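You operate a simulated robot arm through the tools that you are given. There is no shell and no other tool.

You are at the controls of a simulated robot arm. One attempt, no reset.

Task
Park the clip in its holder, set both stops as the card says and slide the carriage to each.
Fine: brake on first; the yarn stays in disc and eye; end at the grey stop.

Only the result counts: the job must be done as asked and must still hold three seconds after the hand-in. Knocking over, shifting, dropping, spilling or breaking anything else fails it.

Robot
A 7-joint arm with a two-finger parallel gripper, fixed in place. Base frame: the origin is on the floor under the middle of its stand, x ahead of it, y to its left, z up; the work surface is at about z = 78. Units: cm, degrees, N and s.
It reaches about 137.2 cm from its shoulder. Its first joint turns from -149.0 to 149.0 degrees. Payload 3.43 kg.
The tool frame sits at the grasp point between the pads (the TCP): z along the fingers, y along the line on which they close. The tips reach 3 cm beyond it. The gripper opens to 9.4 cm. The fingers are 2.8 cm wide and 1 cm thick; the gripper's body (5 by 9.6 cm) begins 5.5 cm behind the TCP.
Orientation is that of the tool frame in the base frame, as a unit quaternion [x, y, z, w]. With the fingers straight down and closing along the base's y, the tool's x points along the base's -x, its y along +y and its z along -z.

Tools
- The arm moves only by the tool nudge_tool. Its argument "increments" is a list of rows, each a list of 7 numbers: the shift along the tool's x, y, z in cm, then the turn, a rotation vector about the tool's x, y, z in degrees, then the opening, from 0 (shut) to 1 (fully open). In form: [[tx, ty, tz, ax, ay, az, grip], ...]. A call has 1 to 20 rows; each row is the pose to reach, as a shift and turn from the pose commanded when the call began, along the tool's axes at that moment. A row lasts 0.2 s, in which the tool goes at most 5 cm and 8.6 degrees; a call with a longer step from one row to the next is refused whole, and so is a gripper value outside its range. A pose out of reach is approached as far as the arm can. The call stops where the force on the tool passes 40 N (or 10 N more than at its start, if that is more) or the arm is blocked; 0.2 s more then pass. Each finger travels about 4.5 cm/s and halts on what it meets, pressing with about 45 N; the grip force reading is that of the motor and also rises with nothing between the fingers. The clock runs only during rows and for 0.2 s after the last one: add rows that repeat a pose to give the fingers time. It gives the time, the measured TCP pose, the force on the tool (base axes), the opening and the grip force at its end, in the units of the frame above (readings bear some noise), with the torque about the TCP (base axes, N m) and any sound that the robot's microphone picked up, and new pictures: "show" is both (left out), scene, wrist or none.
- Cameras (640 x 400 px; columns grow to the right, rows downward): "scene" is fixed at [21.91, -65.03, 140.39]; the picture's right is [0.42, -0.91, 0.00], its down [-0.62, -0.29, -0.73] and it looks along [0.66, 0.31, -0.68] (base axes); focal length 256 px, centre (320, 200). "wrist" rides on the gripper at [7.6, 1.4, -10.2] in the tool frame; the picture's right is [-0.18, 0.98, 0.00], its down [-0.75, -0.14, -0.64] and it looks along [-0.63, -0.12, 0.77] (tool axes); focal length 243 px, centre (320, 200).
- pixel_to_xyz(camera, pixels): for up to 12 pixels [column, row] of the newest picture of that camera ("zoom" is the newest enlarged one), the place [x, y, z] in the base frame of the surface seen there, good to about 0.2 cm. No time passes.
- enlarge(camera, box): a new picture of the part [left, top, right, bottom] of that camera's present view, enlarged. No time passes.
- close_job(): hands the job in; it is judged then, once.

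Open the gripper and draw the arm clear of the work before you hand the job in, unless the task says otherwise.

The tools are called after "Emit:" as name(argument=value, ...) on one line, values as JSON. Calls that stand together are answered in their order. nudge_tool: Moves the arm, as the interface text tells. Its arguments: {"type":"object","properties":{"increments":{"type":"array","items":{"type":"array","items":{"type":"number"}}},"show":{"type":"string","enum":["both","scene","wrist","none"]}},"required":["increments"]} The other tools are called the same way: pixel_to_xyz (camera, pixels) gives the place of the surface under pixels of a picture; enlarge (camera, box) takes an enlarged picture of a part of a camera's view; close_job () hands the job in.

At the start:

```text
time: 0.0
tcp_pos: [79.55, -58.66, 118.98]
tool_rot: [-0.001, 1.0, 0.0, 0.0]
ft_force: [0.3, -0.1, 0.1]
ft_torque: [0.02, 0.01, 0.03]
grip_width: 9.37
grip_force: 0.1
```

scene: 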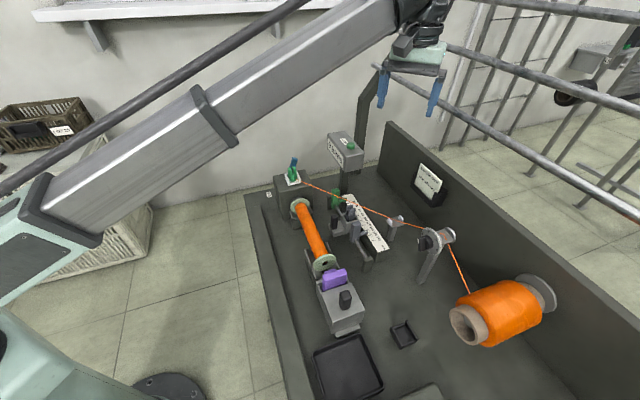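
wrist: 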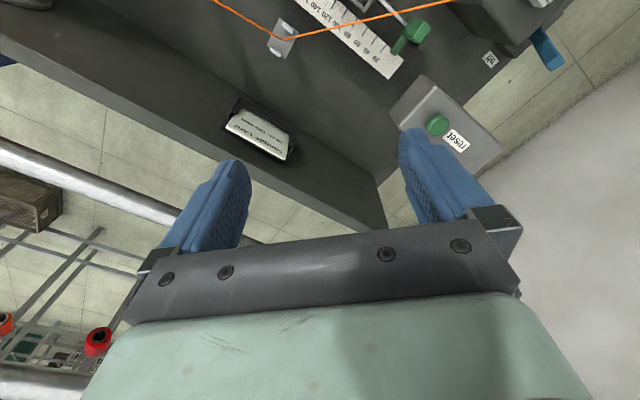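

The scene shows a winding machine with a card at about (429,180), a scale, a carriage and stops near (360,215). I'll enlarge several parts to read them.

Emit:
enlarge(camera="scene", box=[400, 150, 460, 210])

Emit:
enlarge(camera="scene", box=[310, 170, 410, 270])

Emit:
enlarge(camera="scene", box=[260, 140, 360, 340])

Emit:
enlarge(camera="wrist", box=[210, 90, 310, 170])

Emit:
enlarge(camera="wrist", box=[260, 0, 460, 100])

```text
6.67 times, centred on (430, 180) of scene
```

zoom: 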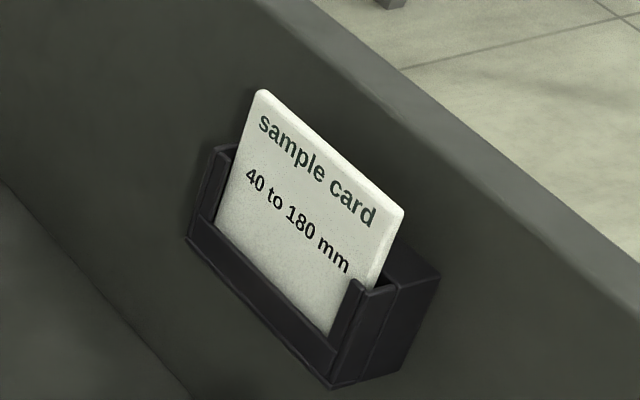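

```text
4.00 times, centred on (360, 220) of scene
```

zoom: 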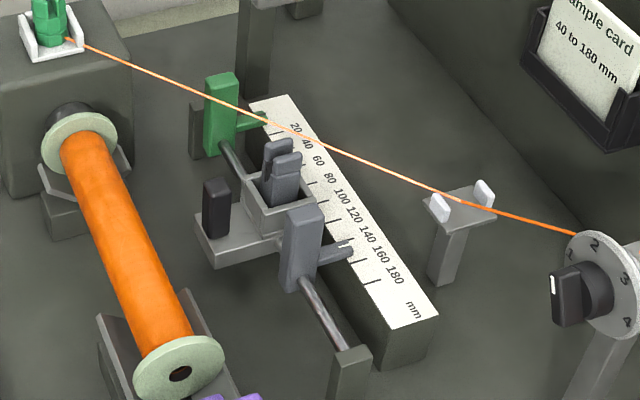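

```text
2.00 times, centred on (310, 240) of scene
```

zoom: 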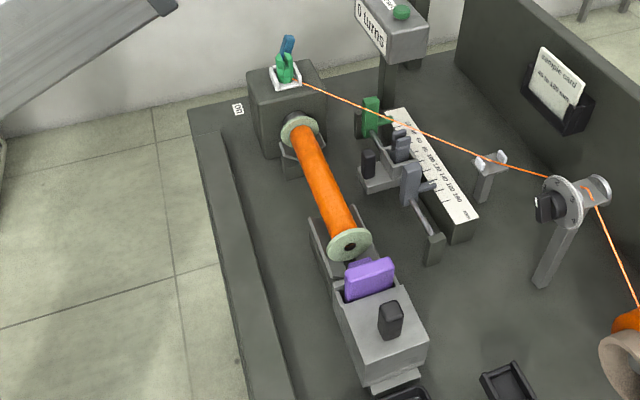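

```text
5.00 times, centred on (260, 130) of wrist
```

zoom: 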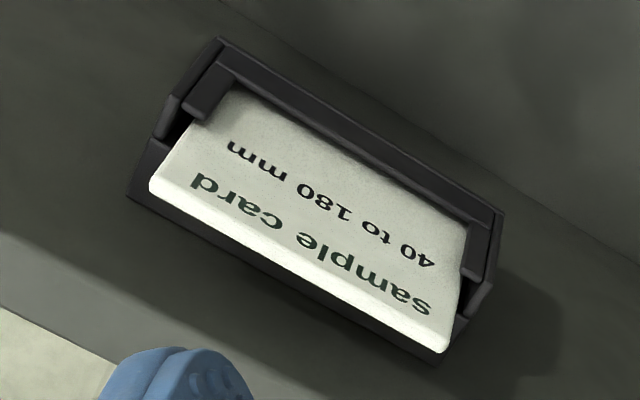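

```text
3.20 times, centred on (360, 50) of wrist
```

zoom: 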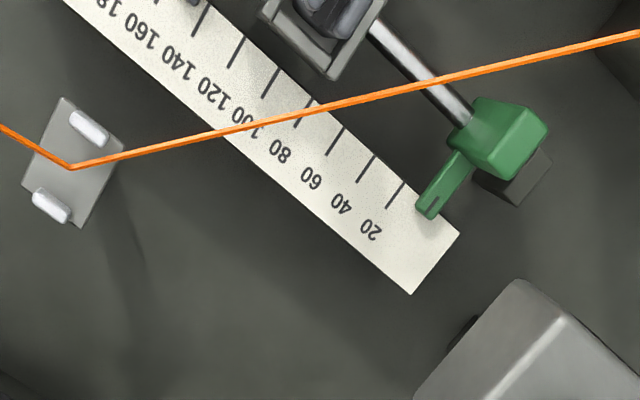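

The card reads 40 to 180 mm; next I look closer at the clip, the dial, the tailstock and the counter to find the brake and the holder.

Emit:
enlarge(camera="scene", box=[260, 140, 340, 220])

Emit:
enlarge(camera="scene", box=[380, 200, 480, 300])

Emit:
enlarge(camera="scene", box=[295, 240, 395, 340])

Emit:
enlarge(camera="scene", box=[330, 180, 390, 240])

Emit:
enlarge(camera="scene", box=[300, 300, 460, 400])

Emit:
enlarge(camera="wrist", box=[380, 0, 600, 160])

Emit:
enlarge(camera="scene", box=[310, 110, 390, 190])

```text
5.00 times, centred on (300, 180) of scene
```

zoom: 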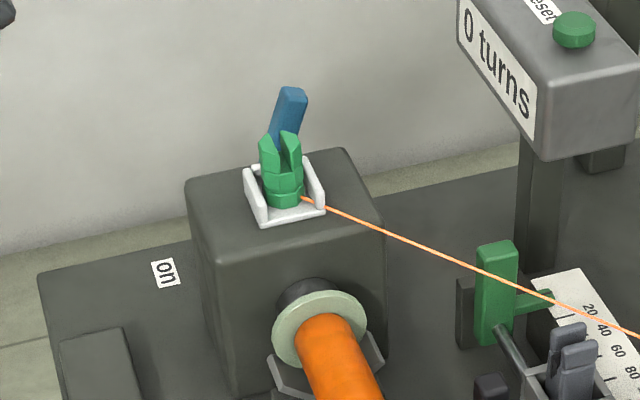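

```text
4.00 times, centred on (430, 250) of scene
```

zoom: 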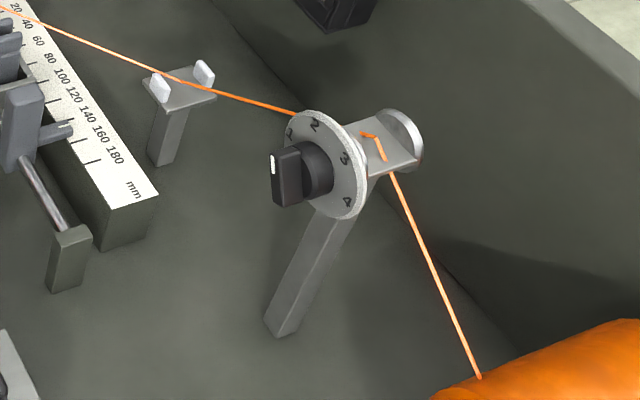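

```text
4.00 times, centred on (345, 290) of scene
```

zoom: 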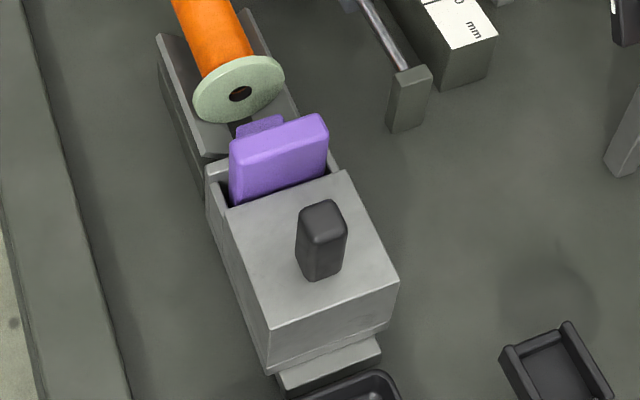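

```text
6.67 times, centred on (360, 210) of scene
```

zoom: 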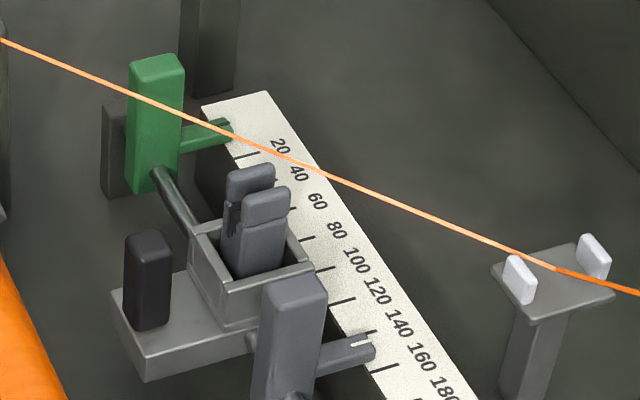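

```text
4.00 times, centred on (380, 350) of scene
```

zoom: 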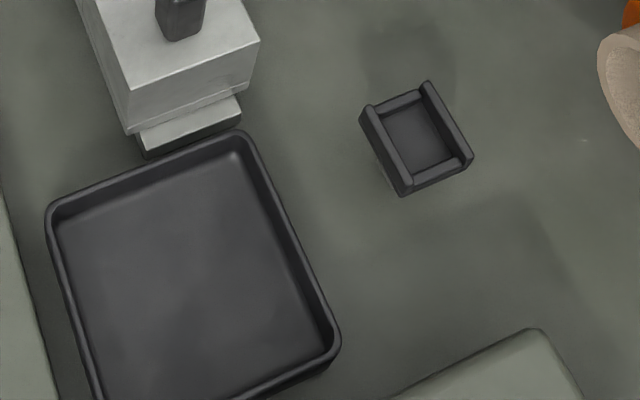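

```text
2.50 times, centred on (490, 80) of wrist
```

zoom: 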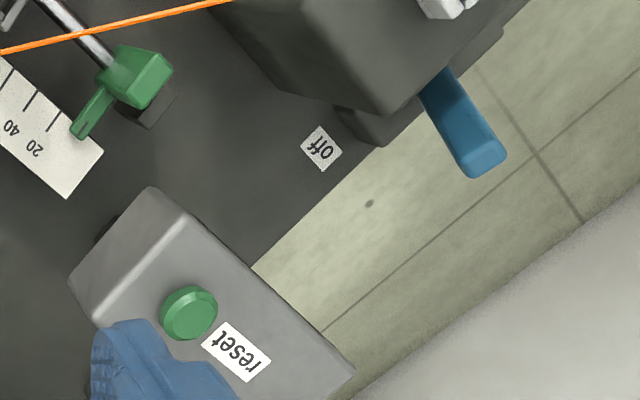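

```text
5.00 times, centred on (350, 150) of scene
```

zoom: 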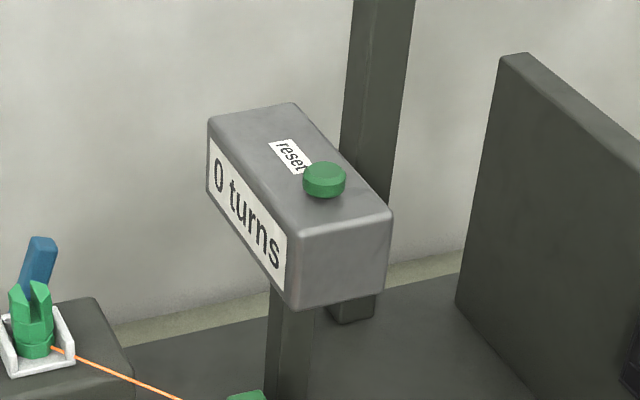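

A blue lever behind the headstock has "on"/"off" labels (the brake), and a green clip holds the yarn end at (293,172). I measure the key points in 3D.

Emit:
pixel_to_xyz(camera="scene", pixels=[[292, 160], [269, 195], [293, 170], [292, 182], [283, 183], [305, 180], [336, 192], [355, 207], [345, 212], [362, 222], [335, 205], [395, 219]])

Emit:
pixel_to_xyz(camera="wrist", pixels=[[545, 40], [491, 58], [555, 65], [410, 35], [390, 72], [310, 5], [280, 38], [438, 125], [420, 25], [398, 47]])

Emit:
pixel_to_xyz(camera="scene", pixels=[[403, 335], [345, 298], [335, 278], [348, 385], [425, 395], [440, 238], [505, 305], [320, 265], [300, 205], [347, 150], [429, 180], [350, 193]])

```text
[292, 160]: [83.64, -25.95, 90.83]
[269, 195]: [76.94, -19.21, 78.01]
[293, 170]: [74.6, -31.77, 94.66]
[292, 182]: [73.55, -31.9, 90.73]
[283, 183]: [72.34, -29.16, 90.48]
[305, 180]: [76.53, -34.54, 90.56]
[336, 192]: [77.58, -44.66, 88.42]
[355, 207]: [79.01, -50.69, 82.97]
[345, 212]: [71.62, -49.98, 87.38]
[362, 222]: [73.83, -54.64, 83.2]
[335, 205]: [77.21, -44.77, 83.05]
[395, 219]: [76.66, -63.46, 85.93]
```

```text
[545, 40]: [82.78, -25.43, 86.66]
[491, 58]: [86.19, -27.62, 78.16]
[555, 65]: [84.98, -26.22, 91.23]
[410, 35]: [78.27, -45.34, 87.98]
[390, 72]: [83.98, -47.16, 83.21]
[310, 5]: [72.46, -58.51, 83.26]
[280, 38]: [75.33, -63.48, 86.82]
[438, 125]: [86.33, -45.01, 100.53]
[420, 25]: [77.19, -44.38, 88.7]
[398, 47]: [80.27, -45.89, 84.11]
```

```text
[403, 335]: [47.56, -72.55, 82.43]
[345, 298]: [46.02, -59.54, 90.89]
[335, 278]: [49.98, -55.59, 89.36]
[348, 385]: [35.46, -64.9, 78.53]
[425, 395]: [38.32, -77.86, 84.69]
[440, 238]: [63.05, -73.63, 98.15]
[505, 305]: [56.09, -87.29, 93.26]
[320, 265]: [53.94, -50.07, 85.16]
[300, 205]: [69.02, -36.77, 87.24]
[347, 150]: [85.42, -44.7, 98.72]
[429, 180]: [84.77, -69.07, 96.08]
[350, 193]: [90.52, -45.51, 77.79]
```

I move the tool back and down above the bobbin (free air, TCP z≈108) to look at the carriage, stops and headstock from closer with the wrist camera.

Emit:
nudge_tool(increments=[[4, 2, 1, 0, 0, 0, 1], [8, 4, 3, 0, 0, 0, 1], [12, 6, 5, 0, 0, 0, 1], [16, 9, 7, 0, 0, 0, 1], [20, 12, 9, 0, 0, 0, 1], [23, 13.5, 10.5, 0, 0, 0, 1], [25, 14.5, 11, 0, 0, 0, 1], [25, 14.5, 11, 0, 0, 0, 1]])

```text
refused: row 4 steps farther than a row can; nothing moved
```

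The step was too long; I resend with shorter steps.

Emit:
nudge_tool(increments=[[3.2, 1.8, 1.4, 0, 0, 0, 1], [6.4, 3.6, 2.8, 0, 0, 0, 1], [9.6, 5.4, 4.2, 0, 0, 0, 1], [12.8, 7.2, 5.6, 0, 0, 0, 1], [16, 9, 7, 0, 0, 0, 1], [19.2, 10.8, 8.4, 0, 0, 0, 1], [22.4, 12.6, 9.8, 0, 0, 0, 1], [25, 14.5, 11, 0, 0, 0, 1], [25, 14.5, 11, 0, 0, 0, 1]])

```text
time: 2.0
tcp_pos: [54.22, -44.08, 108.07]
tool_rot: [-0.001, 1.0, 0.0, 0.0]
ft_force: [-0.9, 0.3, 0.1]
ft_torque: [0.0, -0.02, -0.01]
grip_width: 9.4
grip_force: 0.1
```

scene: 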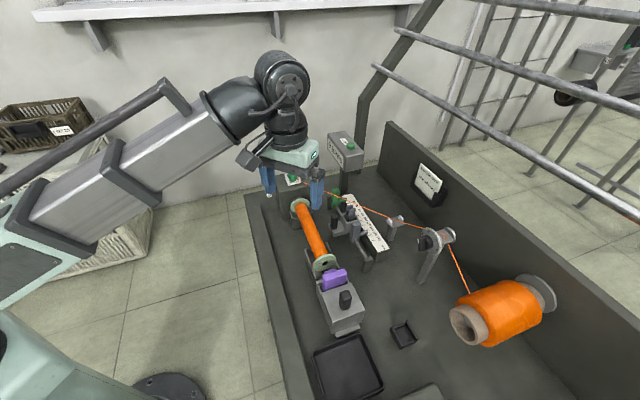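
wrist: 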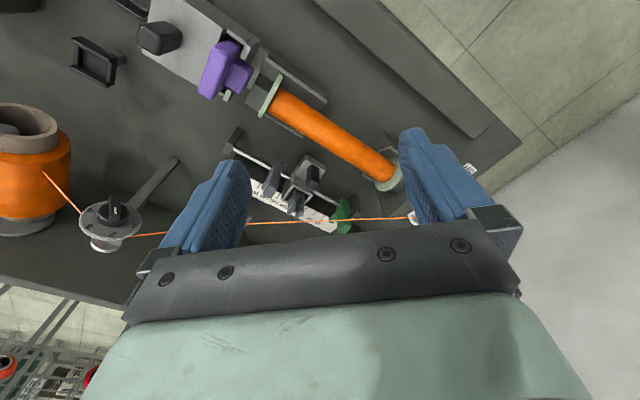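

The wrist now sees the carriage (300,190), the clip area (410,215) and the tailstock. I enlarge these.

Emit:
enlarge(camera="wrist", box=[225, 130, 365, 240])

Emit:
enlarge(camera="wrist", box=[50, 0, 290, 150])

Emit:
enlarge(camera="wrist", box=[70, 180, 160, 260])

Emit:
enlarge(camera="wrist", box=[360, 130, 500, 240])

```text
3.64 times, centred on (295, 185) of wrist
```

zoom: 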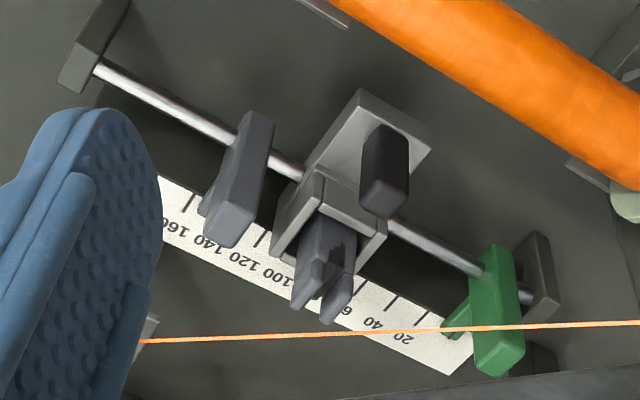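

```text
2.67 times, centred on (170, 75) of wrist
```

zoom: 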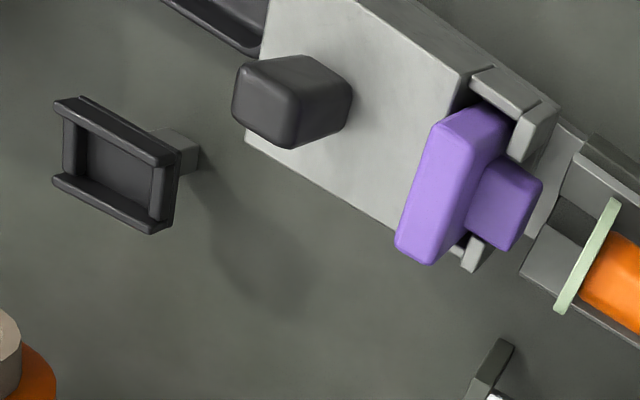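

```text
5.00 times, centred on (115, 220) of wrist
```

zoom: 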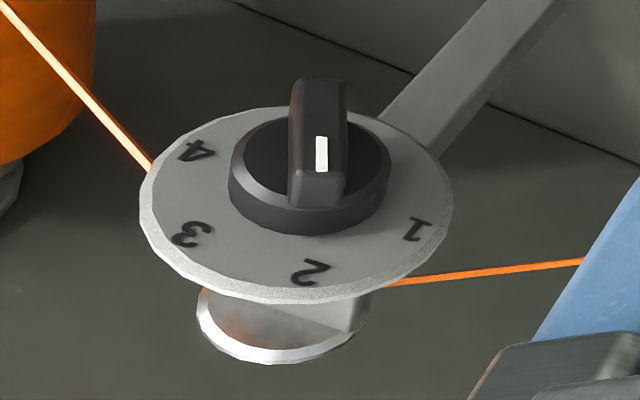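

```text
3.64 times, centred on (430, 185) of wrist
```

zoom: 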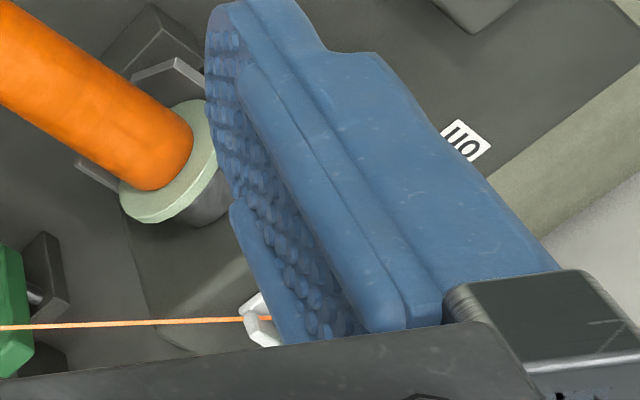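

The green clip with the yarn is hidden behind a finger. I shift the tool so that the clip at (74,-32,91) shows between the fingers from about 30 cm.

Emit:
nudge_tool(increments=[[-2.1, 3.6, 1, 0, 0, 0, 1], [-4.2, 7.1, 2.1, 0, 0, 0, 1], [-6.3, 10.7, 3.1, 0, 0, 0, 1], [-8.5, 14.3, 4.2, 0, 0, 0, 1], [-8.5, 14.3, 4.2, 0, 0, 0, 1]], show="wrist")

```text
time: 3.2
tcp_pos: [63.01, -29.63, 103.78]
tool_rot: [0.001, 1.0, 0.0, -0.001]
ft_force: [-0.3, -0.5, 0.6]
ft_torque: [0.0, 0.01, 0.01]
grip_width: 9.39
grip_force: 0.1
```

wrist: 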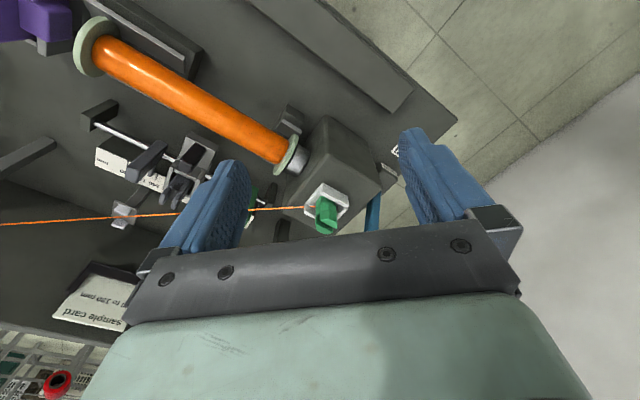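

The clip and its white seat show at (325,205). I enlarge that, the carriage and the lever.

Emit:
enlarge(camera="wrist", box=[285, 165, 365, 240])

Emit:
enlarge(camera="wrist", box=[80, 90, 230, 230])

Emit:
enlarge(camera="scene", box=[335, 185, 375, 235])

Emit:
enlarge(camera="scene", box=[275, 150, 315, 195])

Emit:
enlarge(camera="scene", box=[385, 310, 425, 360])

```text
5.33 times, centred on (325, 202) of wrist
```

zoom: 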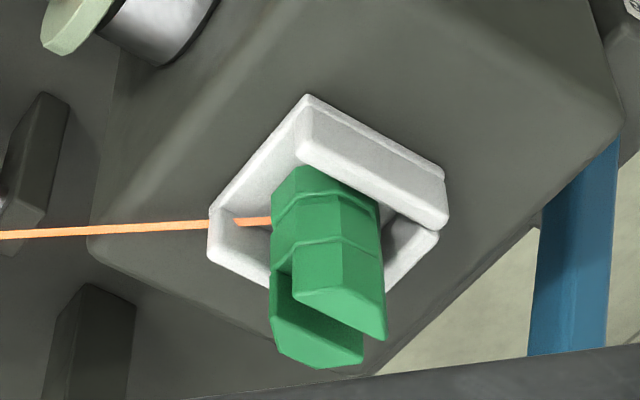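

```text
2.86 times, centred on (155, 160) of wrist
```

zoom: 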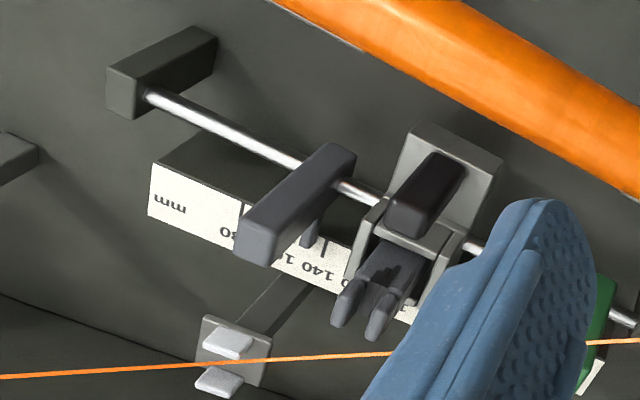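

```text
8.00 times, centred on (355, 210) of scene
```

zoom: 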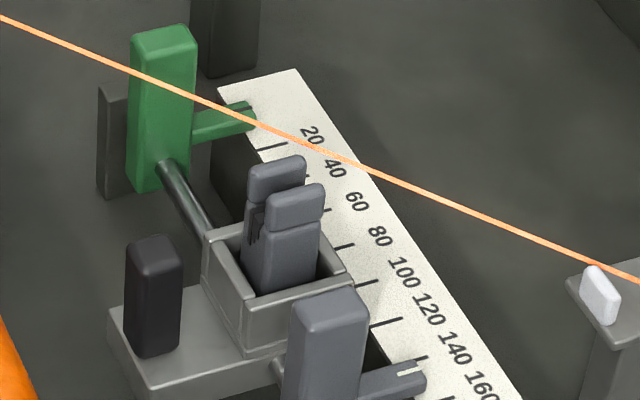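

```text
8.89 times, centred on (295, 172) of scene
```

zoom: 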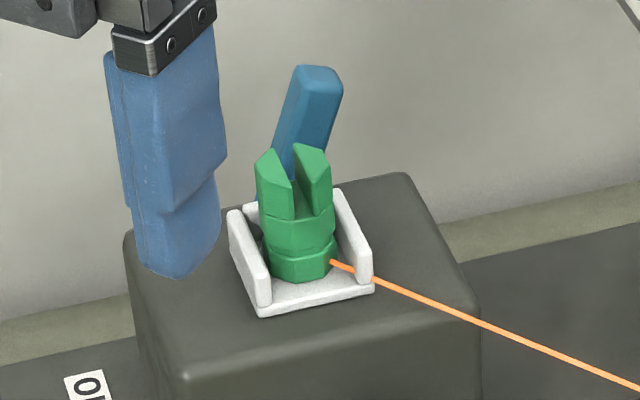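

```text
8.00 times, centred on (405, 335) of scene
```

zoom: 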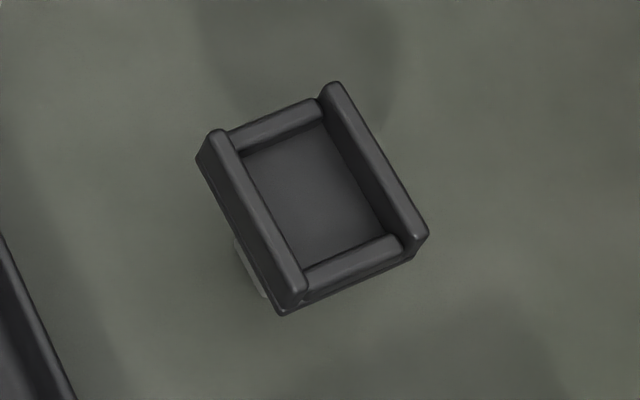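

The candidates are a green yarn clip in a white seat, a grey jaw clip in the carriage's box, and an empty black box on a post. I measure the box sizes to tell which holder fits which clip.

Emit:
enlarge(camera="scene", box=[385, 310, 425, 360])

Emit:
pixel_to_xyz(camera="zoom", pixels=[[243, 155], [320, 122], [385, 235], [305, 268], [212, 138], [332, 90], [420, 230], [292, 298], [315, 190], [275, 125], [350, 260], [200, 300]])

Emit:
enlarge(camera="scene", box=[335, 185, 375, 235])

Emit:
pixel_to_xyz(camera="zoom", pixels=[[207, 235], [275, 218], [345, 285], [250, 300], [265, 190], [300, 165], [320, 195], [270, 212], [280, 260], [150, 245], [120, 320], [155, 385]])

Emit:
enlarge(camera="scene", box=[275, 150, 315, 195])

Emit:
pixel_to_xyz(camera="zoom", pixels=[[235, 220], [262, 305], [370, 285], [340, 200], [275, 155], [315, 150], [270, 230], [335, 230], [300, 275], [318, 72], [300, 150], [345, 285]])

```text
8.00 times, centred on (405, 335) of scene
```

zoom: 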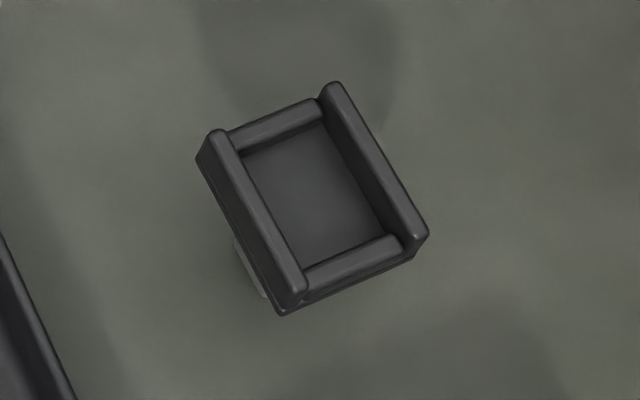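

```text
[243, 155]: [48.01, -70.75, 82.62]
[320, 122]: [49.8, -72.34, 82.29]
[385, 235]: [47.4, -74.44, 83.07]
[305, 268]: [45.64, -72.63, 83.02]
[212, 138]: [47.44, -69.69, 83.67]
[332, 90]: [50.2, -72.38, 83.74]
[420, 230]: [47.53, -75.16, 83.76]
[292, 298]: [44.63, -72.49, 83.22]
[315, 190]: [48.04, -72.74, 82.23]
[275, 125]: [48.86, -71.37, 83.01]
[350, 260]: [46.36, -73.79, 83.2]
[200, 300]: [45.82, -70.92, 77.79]
```

```text
8.00 times, centred on (355, 210) of scene
```

zoom: 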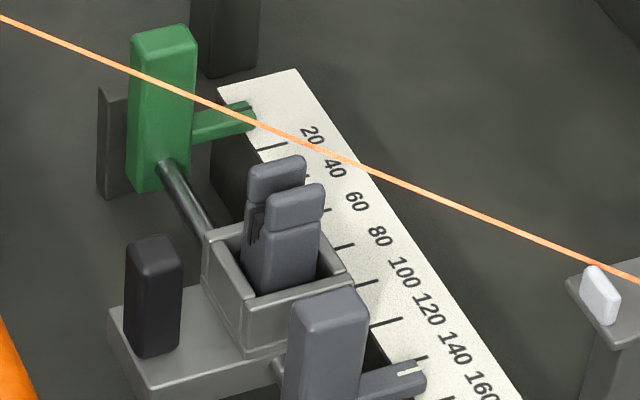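

```text
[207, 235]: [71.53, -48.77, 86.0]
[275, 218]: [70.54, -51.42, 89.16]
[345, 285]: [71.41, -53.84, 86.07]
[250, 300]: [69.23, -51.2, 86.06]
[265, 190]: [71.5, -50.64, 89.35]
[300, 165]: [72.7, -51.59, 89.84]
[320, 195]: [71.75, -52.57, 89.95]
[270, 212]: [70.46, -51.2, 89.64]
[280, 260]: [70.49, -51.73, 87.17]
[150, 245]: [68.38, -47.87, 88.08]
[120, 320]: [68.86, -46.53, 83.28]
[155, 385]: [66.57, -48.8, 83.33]
```

```text
8.89 times, centred on (295, 172) of scene
```

zoom: 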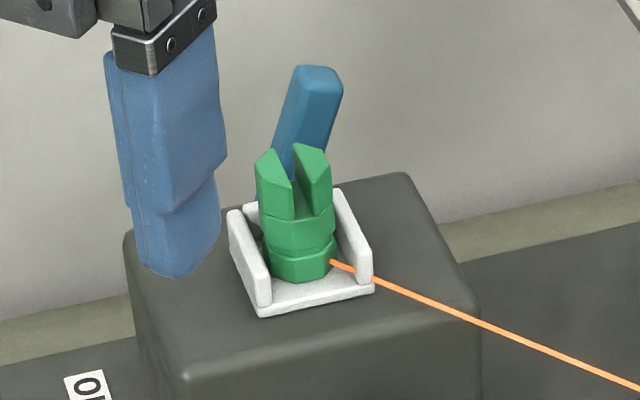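

```text
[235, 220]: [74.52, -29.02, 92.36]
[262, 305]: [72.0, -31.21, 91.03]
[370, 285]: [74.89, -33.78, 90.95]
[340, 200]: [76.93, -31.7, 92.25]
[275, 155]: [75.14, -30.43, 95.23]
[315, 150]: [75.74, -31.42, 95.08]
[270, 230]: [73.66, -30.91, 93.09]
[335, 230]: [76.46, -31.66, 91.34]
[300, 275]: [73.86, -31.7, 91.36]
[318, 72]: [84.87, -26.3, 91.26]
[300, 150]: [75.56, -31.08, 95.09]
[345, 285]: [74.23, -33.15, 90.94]
```

The black holder's inside is about 2.4×3.2 cm, and the carriage's box and the white seat are similar in size. I turn the tool 45° and look at the carriage closely from the tailstock side to identify the grey jaws.

Emit:
nudge_tool(increments=[[0, -4.5, 0.5, 0, 0, -7.5, 1], [0, -9, 1, 0, 0, -15, 1], [0, -13.5, 2, 0, 0, -22.5, 1], [0, -18, 3, 0, 0, -30, 1], [0, -22.5, 4, 0, 0, -37.5, 1], [0, -26.9, 5.1, 0, 0, -45, 1], [0, -26.9, 5.1, 0, 0, -45, 1]])

```text
time: 4.8
tcp_pos: [62.86, -56.65, 98.55]
tool_rot: [-0.383, 0.924, 0.001, 0.0]
ft_force: [0.6, -0.1, -0.4]
ft_torque: [0.0, -0.02, -0.02]
grip_width: 9.39
grip_force: 0.0
```

scene: 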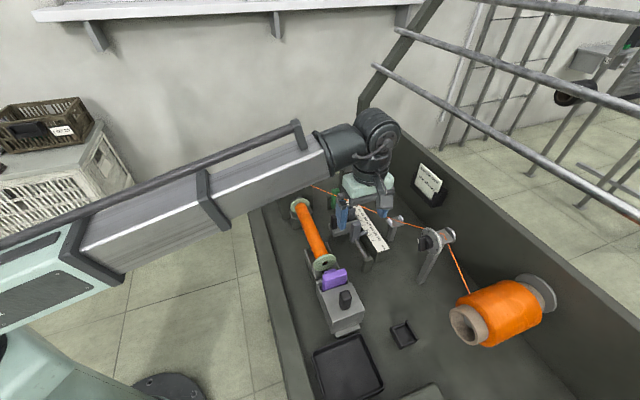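
wrist: 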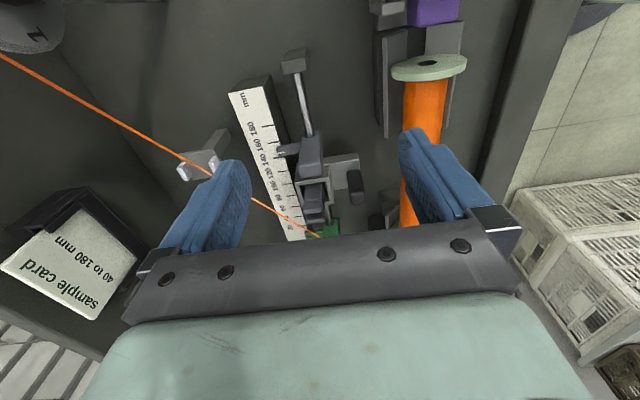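

The carriage shows at (318,185), between the fingers; I enlarge it.

Emit:
enlarge(camera="wrist", box=[260, 130, 380, 240])

Emit:
enlarge(camera="wrist", box=[290, 170, 350, 240])

Emit:
enlarge(camera="wrist", box=[220, 70, 320, 240])

```text
3.64 times, centred on (320, 185) of wrist
```

zoom: 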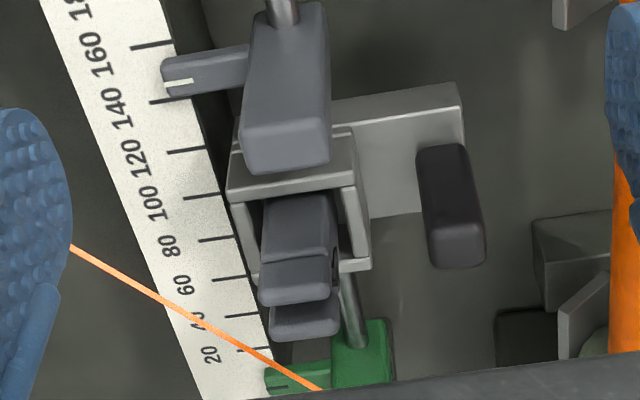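

```text
5.71 times, centred on (320, 205) of wrist
```

zoom: 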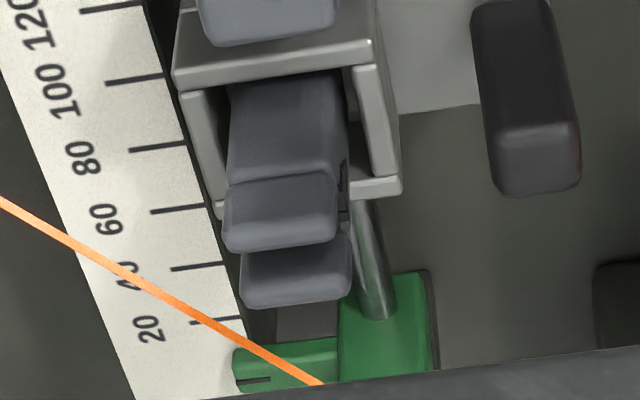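

```text
2.35 times, centred on (270, 155) of wrist
```

zoom: 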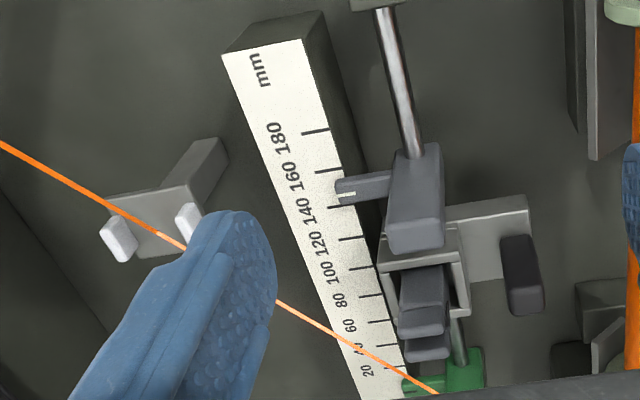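

The grey jaws stand in the carriage box, while the green clip carries the yarn across the rail right above the green stop. The brake comes first anyway, so I go to view the headstock, the lever and the clip from above (TCP about (74,-29.5,104)).

Emit:
nudge_tool(increments=[[-3.5, 1.4, -2, 0, 0, 0, 1], [-7.3, 3, -3.5, 0, 0, 0, 1], [-11.3, 4.7, -4.5, 0, 0, 0, 1], [-15.3, 6.4, -5.4, 0, 0, 0, 1], [-19.3, 8.1, -5.4, 0, 0, 0, 1], [-23.3, 9.8, -5.4, 0, 0, 0, 1], [-26.9, 11.4, -5.4, 0, 0, 0, 1], [-26.9, 11.4, -5.4, 0, 0, 0, 1]])

```text
time: 6.6
tcp_pos: [74.01, -29.66, 104.56]
tool_rot: [-0.383, 0.924, 0.001, 0.0]
ft_force: [0.2, -0.5, -0.1]
ft_torque: [0.03, 0.03, -0.02]
grip_width: 9.39
grip_force: 0.1
```

scene: 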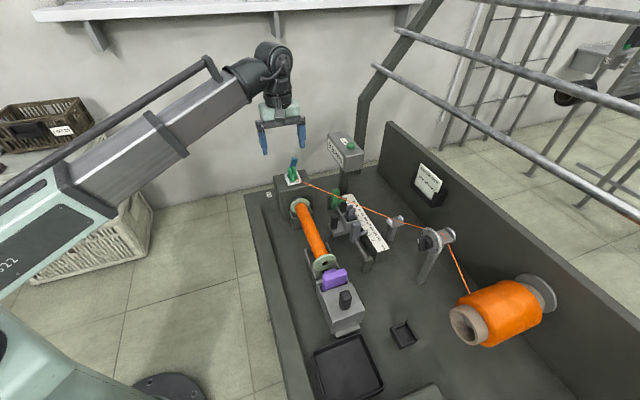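
wrist: 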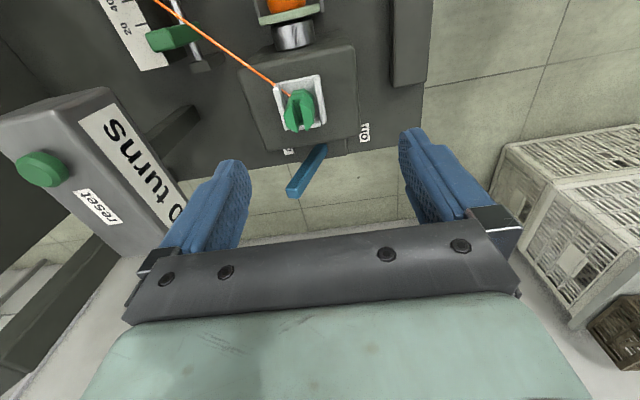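

The wrist view shows the lever at (307,170), leaning toward "off" (288,150); "on" is at (365,132), and the clip at (300,110). I enlarge and measure.

Emit:
enlarge(camera="wrist", box=[240, 60, 400, 210])

Emit:
pixel_to_xyz(camera="wrist", pixels=[[292, 192], [307, 170], [322, 150], [299, 195], [318, 165], [297, 180], [288, 151], [365, 132], [325, 145], [313, 152]])

Emit:
enlarge(camera="wrist", box=[265, 65, 335, 140])

Emit:
pixel_to_xyz(camera="zoom", pixels=[[200, 150], [450, 120], [520, 330], [240, 380], [280, 200], [400, 190], [260, 330], [400, 320], [330, 330], [340, 140]])

```text
2.67 times, centred on (320, 135) of wrist
```

zoom: 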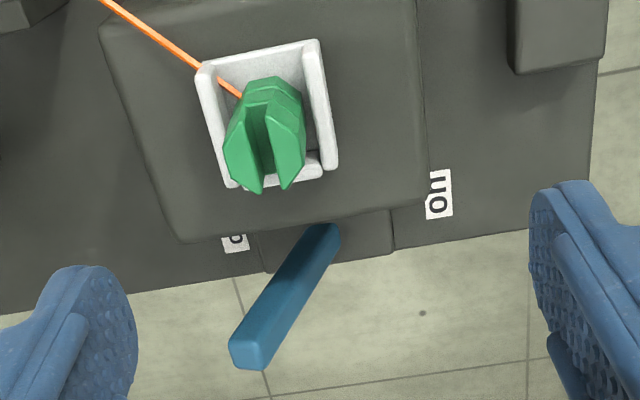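

```text
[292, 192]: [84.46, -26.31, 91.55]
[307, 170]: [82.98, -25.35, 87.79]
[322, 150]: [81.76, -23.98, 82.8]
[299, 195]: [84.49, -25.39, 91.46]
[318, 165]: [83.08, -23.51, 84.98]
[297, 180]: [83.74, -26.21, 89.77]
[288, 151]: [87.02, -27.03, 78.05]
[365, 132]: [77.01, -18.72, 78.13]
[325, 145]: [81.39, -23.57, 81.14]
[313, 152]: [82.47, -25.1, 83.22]
```

```text
5.33 times, centred on (300, 102) of wrist
```

zoom: 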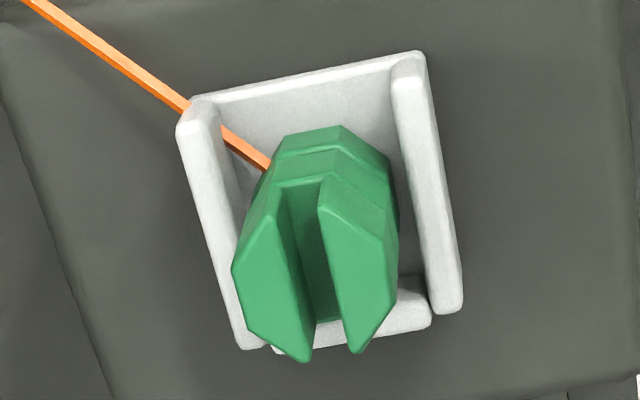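

```text
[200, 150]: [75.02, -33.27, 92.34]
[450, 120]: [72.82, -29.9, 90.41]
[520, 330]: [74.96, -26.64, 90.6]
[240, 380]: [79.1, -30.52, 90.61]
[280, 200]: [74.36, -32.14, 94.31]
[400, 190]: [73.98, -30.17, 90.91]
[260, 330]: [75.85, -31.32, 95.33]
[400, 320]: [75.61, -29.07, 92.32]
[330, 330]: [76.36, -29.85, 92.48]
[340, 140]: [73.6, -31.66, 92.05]
```

The lever runs from its base (81.4,-23.6,81) to its tip (84.5,-26.2,91.6), leaning toward "off". I check for obstacles around it (counter box, wall) before closing the gripper and going to its off-side.

Emit:
pixel_to_xyz(camera="wrist", pixels=[[185, 205], [105, 92], [165, 235], [330, 225], [250, 190], [440, 120], [300, 215], [60, 250], [150, 200], [600, 250]])

Emit:
pixel_to_xyz(camera="scene", pixels=[[250, 150], [350, 120], [200, 160], [328, 137], [342, 165], [358, 160], [345, 133], [290, 60], [420, 60]])

```text
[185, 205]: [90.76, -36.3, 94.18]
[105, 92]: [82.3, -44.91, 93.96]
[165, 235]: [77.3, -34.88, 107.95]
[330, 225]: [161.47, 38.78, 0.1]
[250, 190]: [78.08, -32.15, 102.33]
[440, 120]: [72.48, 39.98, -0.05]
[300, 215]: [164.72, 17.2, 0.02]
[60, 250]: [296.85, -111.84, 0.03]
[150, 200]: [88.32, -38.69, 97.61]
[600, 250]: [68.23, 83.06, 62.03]
```

```text
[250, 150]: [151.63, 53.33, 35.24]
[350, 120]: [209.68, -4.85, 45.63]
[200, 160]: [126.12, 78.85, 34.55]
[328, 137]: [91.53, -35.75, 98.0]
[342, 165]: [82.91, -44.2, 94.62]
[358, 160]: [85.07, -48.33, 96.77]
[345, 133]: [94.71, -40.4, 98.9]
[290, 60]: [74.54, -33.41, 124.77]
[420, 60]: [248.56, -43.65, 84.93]
```

Counter box face is at w≈89.9 (3.5 cm clear of my planned gripper position), and the wall is far. I close the gripper, move beside the lever on its off side, and descend to TCP z≈89.

Emit:
nudge_tool(increments=[[-3.2, -2.7, 0, 0, 0, 0, 0.6], [-6.5, -5.5, 0, 0, 0, 0, 0.3], [-9.7, -8.2, 0, 0, 0, 0, 0], [-9.7, -8.2, 0, 0, 0, 0, 0], [-9.7, -8.2, 0, 0, 0, 0, 0], [-9.7, -8.2, 4, 0, 0, 0, 0], [-9.7, -8.2, 8, 0, 0, 0, 0], [-9.7, -8.2, 12, 0, 0, 0, 0], [-9.7, -8.2, 15.5, 0, 0, 0, 0], [-9.7, -8.2, 15.5, 0, 0, 0, 0]])

```text
time: 8.8
tcp_pos: [86.5, -28.58, 88.64]
tool_rot: [-0.383, 0.924, 0.0, 0.0]
ft_force: [0.6, -0.8, 0.5]
ft_torque: [-0.01, 0.0, -0.01]
grip_width: 0.0
grip_force: 33.2
```

scene: 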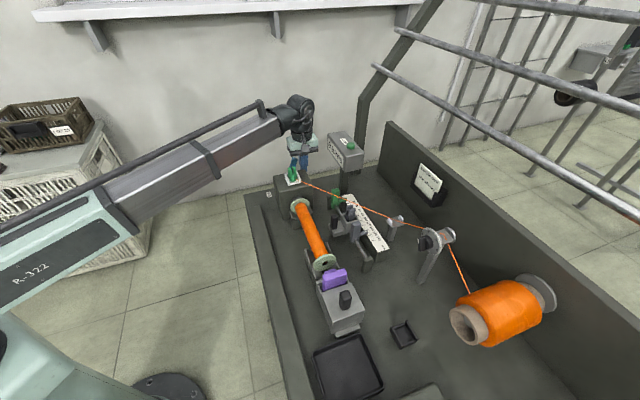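
wrist: 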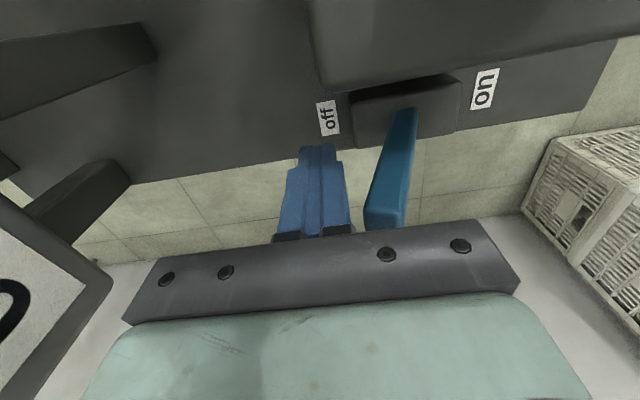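

The closed fingers are just on the off side of the lever (lever at (385,170)). I push it toward "on" along tool +y, gently.

Emit:
nudge_tool(increments=[[0, 1, 0, 0, 0, 0, 0], [0, 2, 0, 0, 0, 0, 0], [0, 3, 0, 0, 0, 0, 0], [0, 4, 0, 0, 0, 0, 0], [0, 5, 0, 0, 0, 0, 0], [0, 6, 0, 0, 0, 0, 0]])

```text
time: 10.2
tcp_pos: [82.42, -24.26, 88.58]
tool_rot: [-0.383, 0.924, 0.0, 0.0]
ft_force: [-0.3, 0.5, -0.3]
ft_torque: [0.04, -0.02, 0.01]
grip_width: 0.0
grip_force: 33.2
```

scene: 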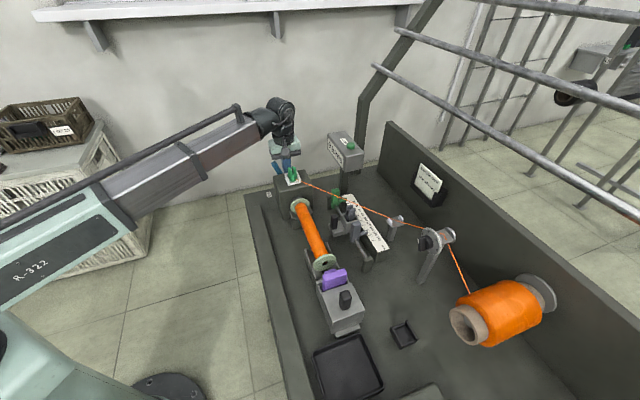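
wrist: 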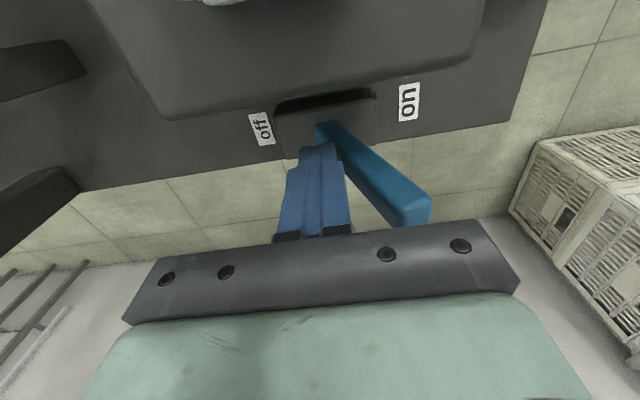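

The lever has flipped past the fingers toward "on" (tip at (410,210)). I measure its tilt to confirm it's fully over.

Emit:
pixel_to_xyz(camera="wrist", pixels=[[405, 212], [390, 185], [360, 155], [340, 140], [325, 130], [422, 215]])

Emit:
enlarge(camera="wrist", box=[240, 60, 460, 240])

```text
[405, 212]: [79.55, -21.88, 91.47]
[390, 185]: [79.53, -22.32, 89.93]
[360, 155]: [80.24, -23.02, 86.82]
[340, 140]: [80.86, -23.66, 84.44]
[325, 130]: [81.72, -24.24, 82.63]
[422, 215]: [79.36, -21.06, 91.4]
```

```text
2.22 times, centred on (350, 150) of wrist
```

zoom: 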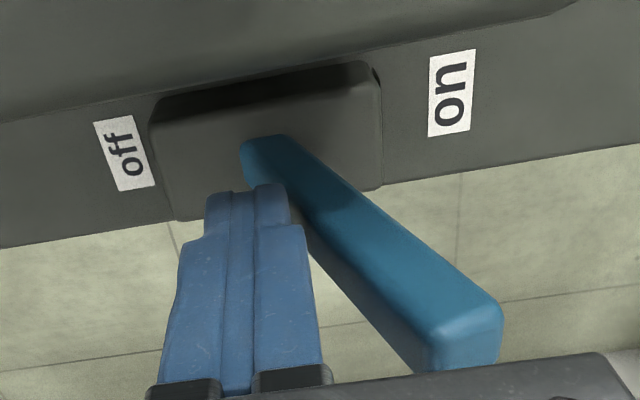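

The lever tip moved from w≈78.2 to ≈71.5, mirror-symmetric about its base and with no contact force, so it has snapped to "on". I retract straight up and travel over to view the black holder on its post.

Emit:
nudge_tool(increments=[[0, -0.5, -4.5, 0, 0, 0, 0], [0, -0.5, -9, 0, 0, 0, 0], [0, -0.5, -13.5, 0, 0, 0, 0], [0, -0.5, -18, 0, 0, 0, 0.5], [4.8, -1, -18, 0, 0, 0, 1], [9.6, -1.4, -18, 0, 0, 0, 1], [14.4, -1.8, -18, 0, 0, 0, 1], [19.2, -2.2, -18, 0, 0, 0, 1], [24, -2.6, -18, 0, 0, 0, 1], [28.8, -3, -18, 0, 0, 0, 1], [33.6, -3.4, -18, 0, 0, 0, 1], [38.4, -3.8, -17, 0, 0, 0, 1], [43.2, -4.2, -16, 0, 0, 0, 1], [48, -4.6, -15, 0, 0, 0, 1], [52.8, -5, -14, 0, 0, 0, 1], [57.6, -5.4, -13, 0, 0, 0, 1], [62.4, -5.8, -12.5, 0, 0, 0, 1], [67.2, -6.2, -12, 0, 0, 0, 1], [72, -6.7, -11.5, 0, 0, 0, 1], [72, -6.7, -11.5, 0, 0, 0, 1]])

```text
time: 14.4
tcp_pos: [36.2, -80.03, 99.84]
tool_rot: [-0.383, 0.924, 0.0, -0.001]
ft_force: [0.4, -0.9, 1.1]
ft_torque: [0.01, 0.04, 0.02]
grip_width: 9.41
grip_force: 0.0
```

scene: 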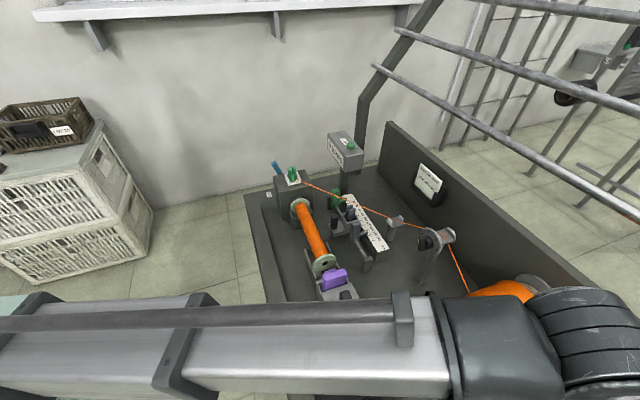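
wrist: 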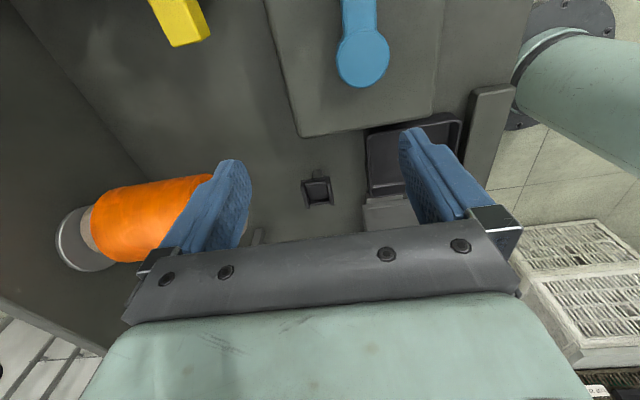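

The brake lever now leans to the "on" side in the scene view. The black holder is at (318,190), and new objects (a yellow one and a blue one) show at the top; I enlarge all of these.

Emit:
enlarge(camera="wrist", box=[290, 160, 350, 215])

Emit:
enlarge(camera="wrist", box=[120, 0, 520, 220])

Emit:
enlarge(camera="scene", box=[260, 150, 380, 260])

```text
7.27 times, centred on (320, 188) of wrist
```

zoom: 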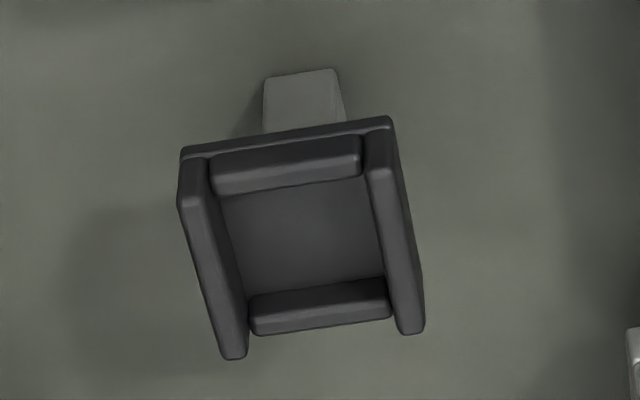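

```text
1.60 times, centred on (320, 110) of wrist
```

zoom: 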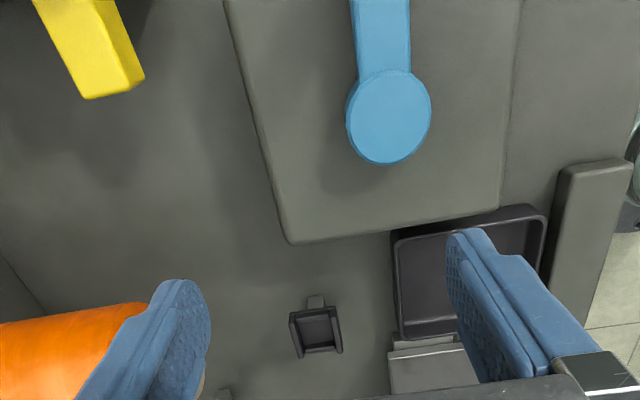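

```text
3.64 times, centred on (320, 205) of scene
```

zoom: 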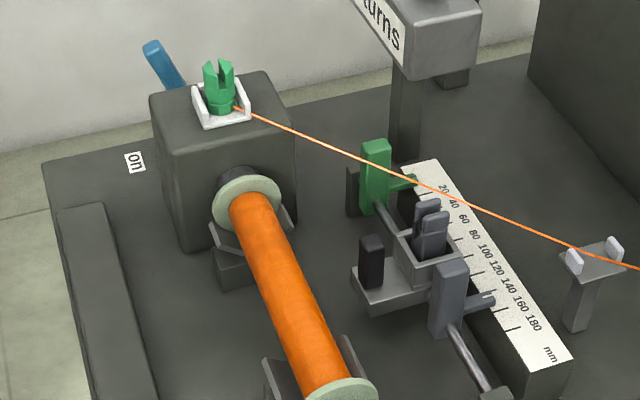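

The scene view is free now, so I enlarge strongly on the grey jaws, the green clip and the tailstock to see how they are built.

Emit:
enlarge(camera="scene", box=[342, 200, 364, 222])

Emit:
enlarge(camera="scene", box=[282, 160, 304, 188])

Emit:
enlarge(camera="scene", box=[384, 208, 410, 234])

Emit:
enlarge(camera="wrist", box=[120, 0, 240, 80])

Emit:
enlarge(camera="wrist", box=[300, 0, 420, 100])

```text
16.00 times, centred on (353, 211) of scene
```

zoom: 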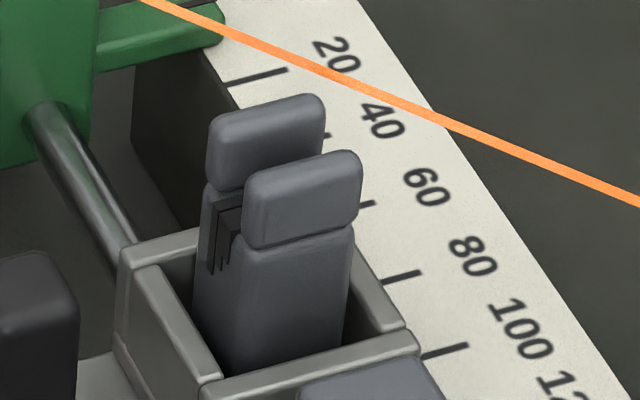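

```text
14.29 times, centred on (293, 174) of scene
```

zoom: 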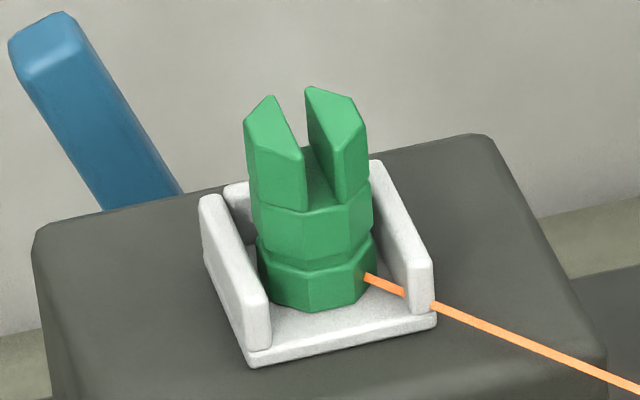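

```text
15.38 times, centred on (397, 221) of scene
```

zoom: 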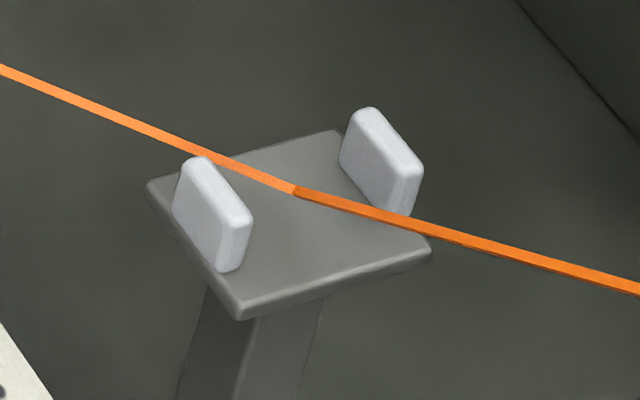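

```text
5.00 times, centred on (180, 40) of wrist
```

zoom: 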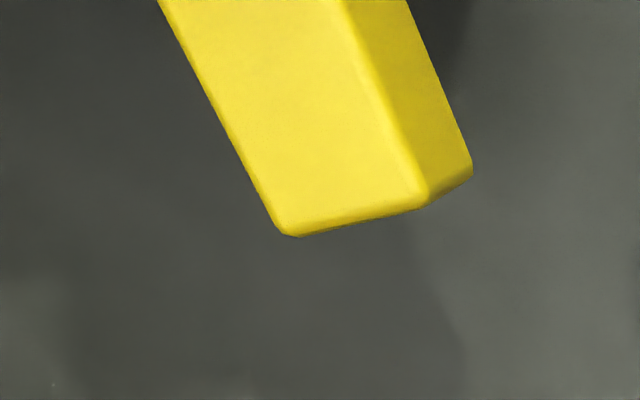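

```text
4.00 times, centred on (360, 50) of wrist
```

zoom: 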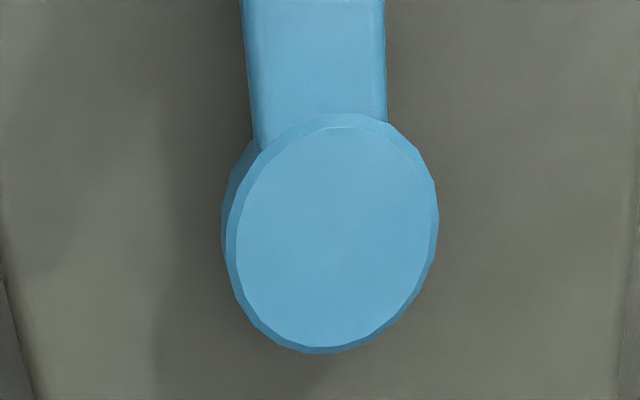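

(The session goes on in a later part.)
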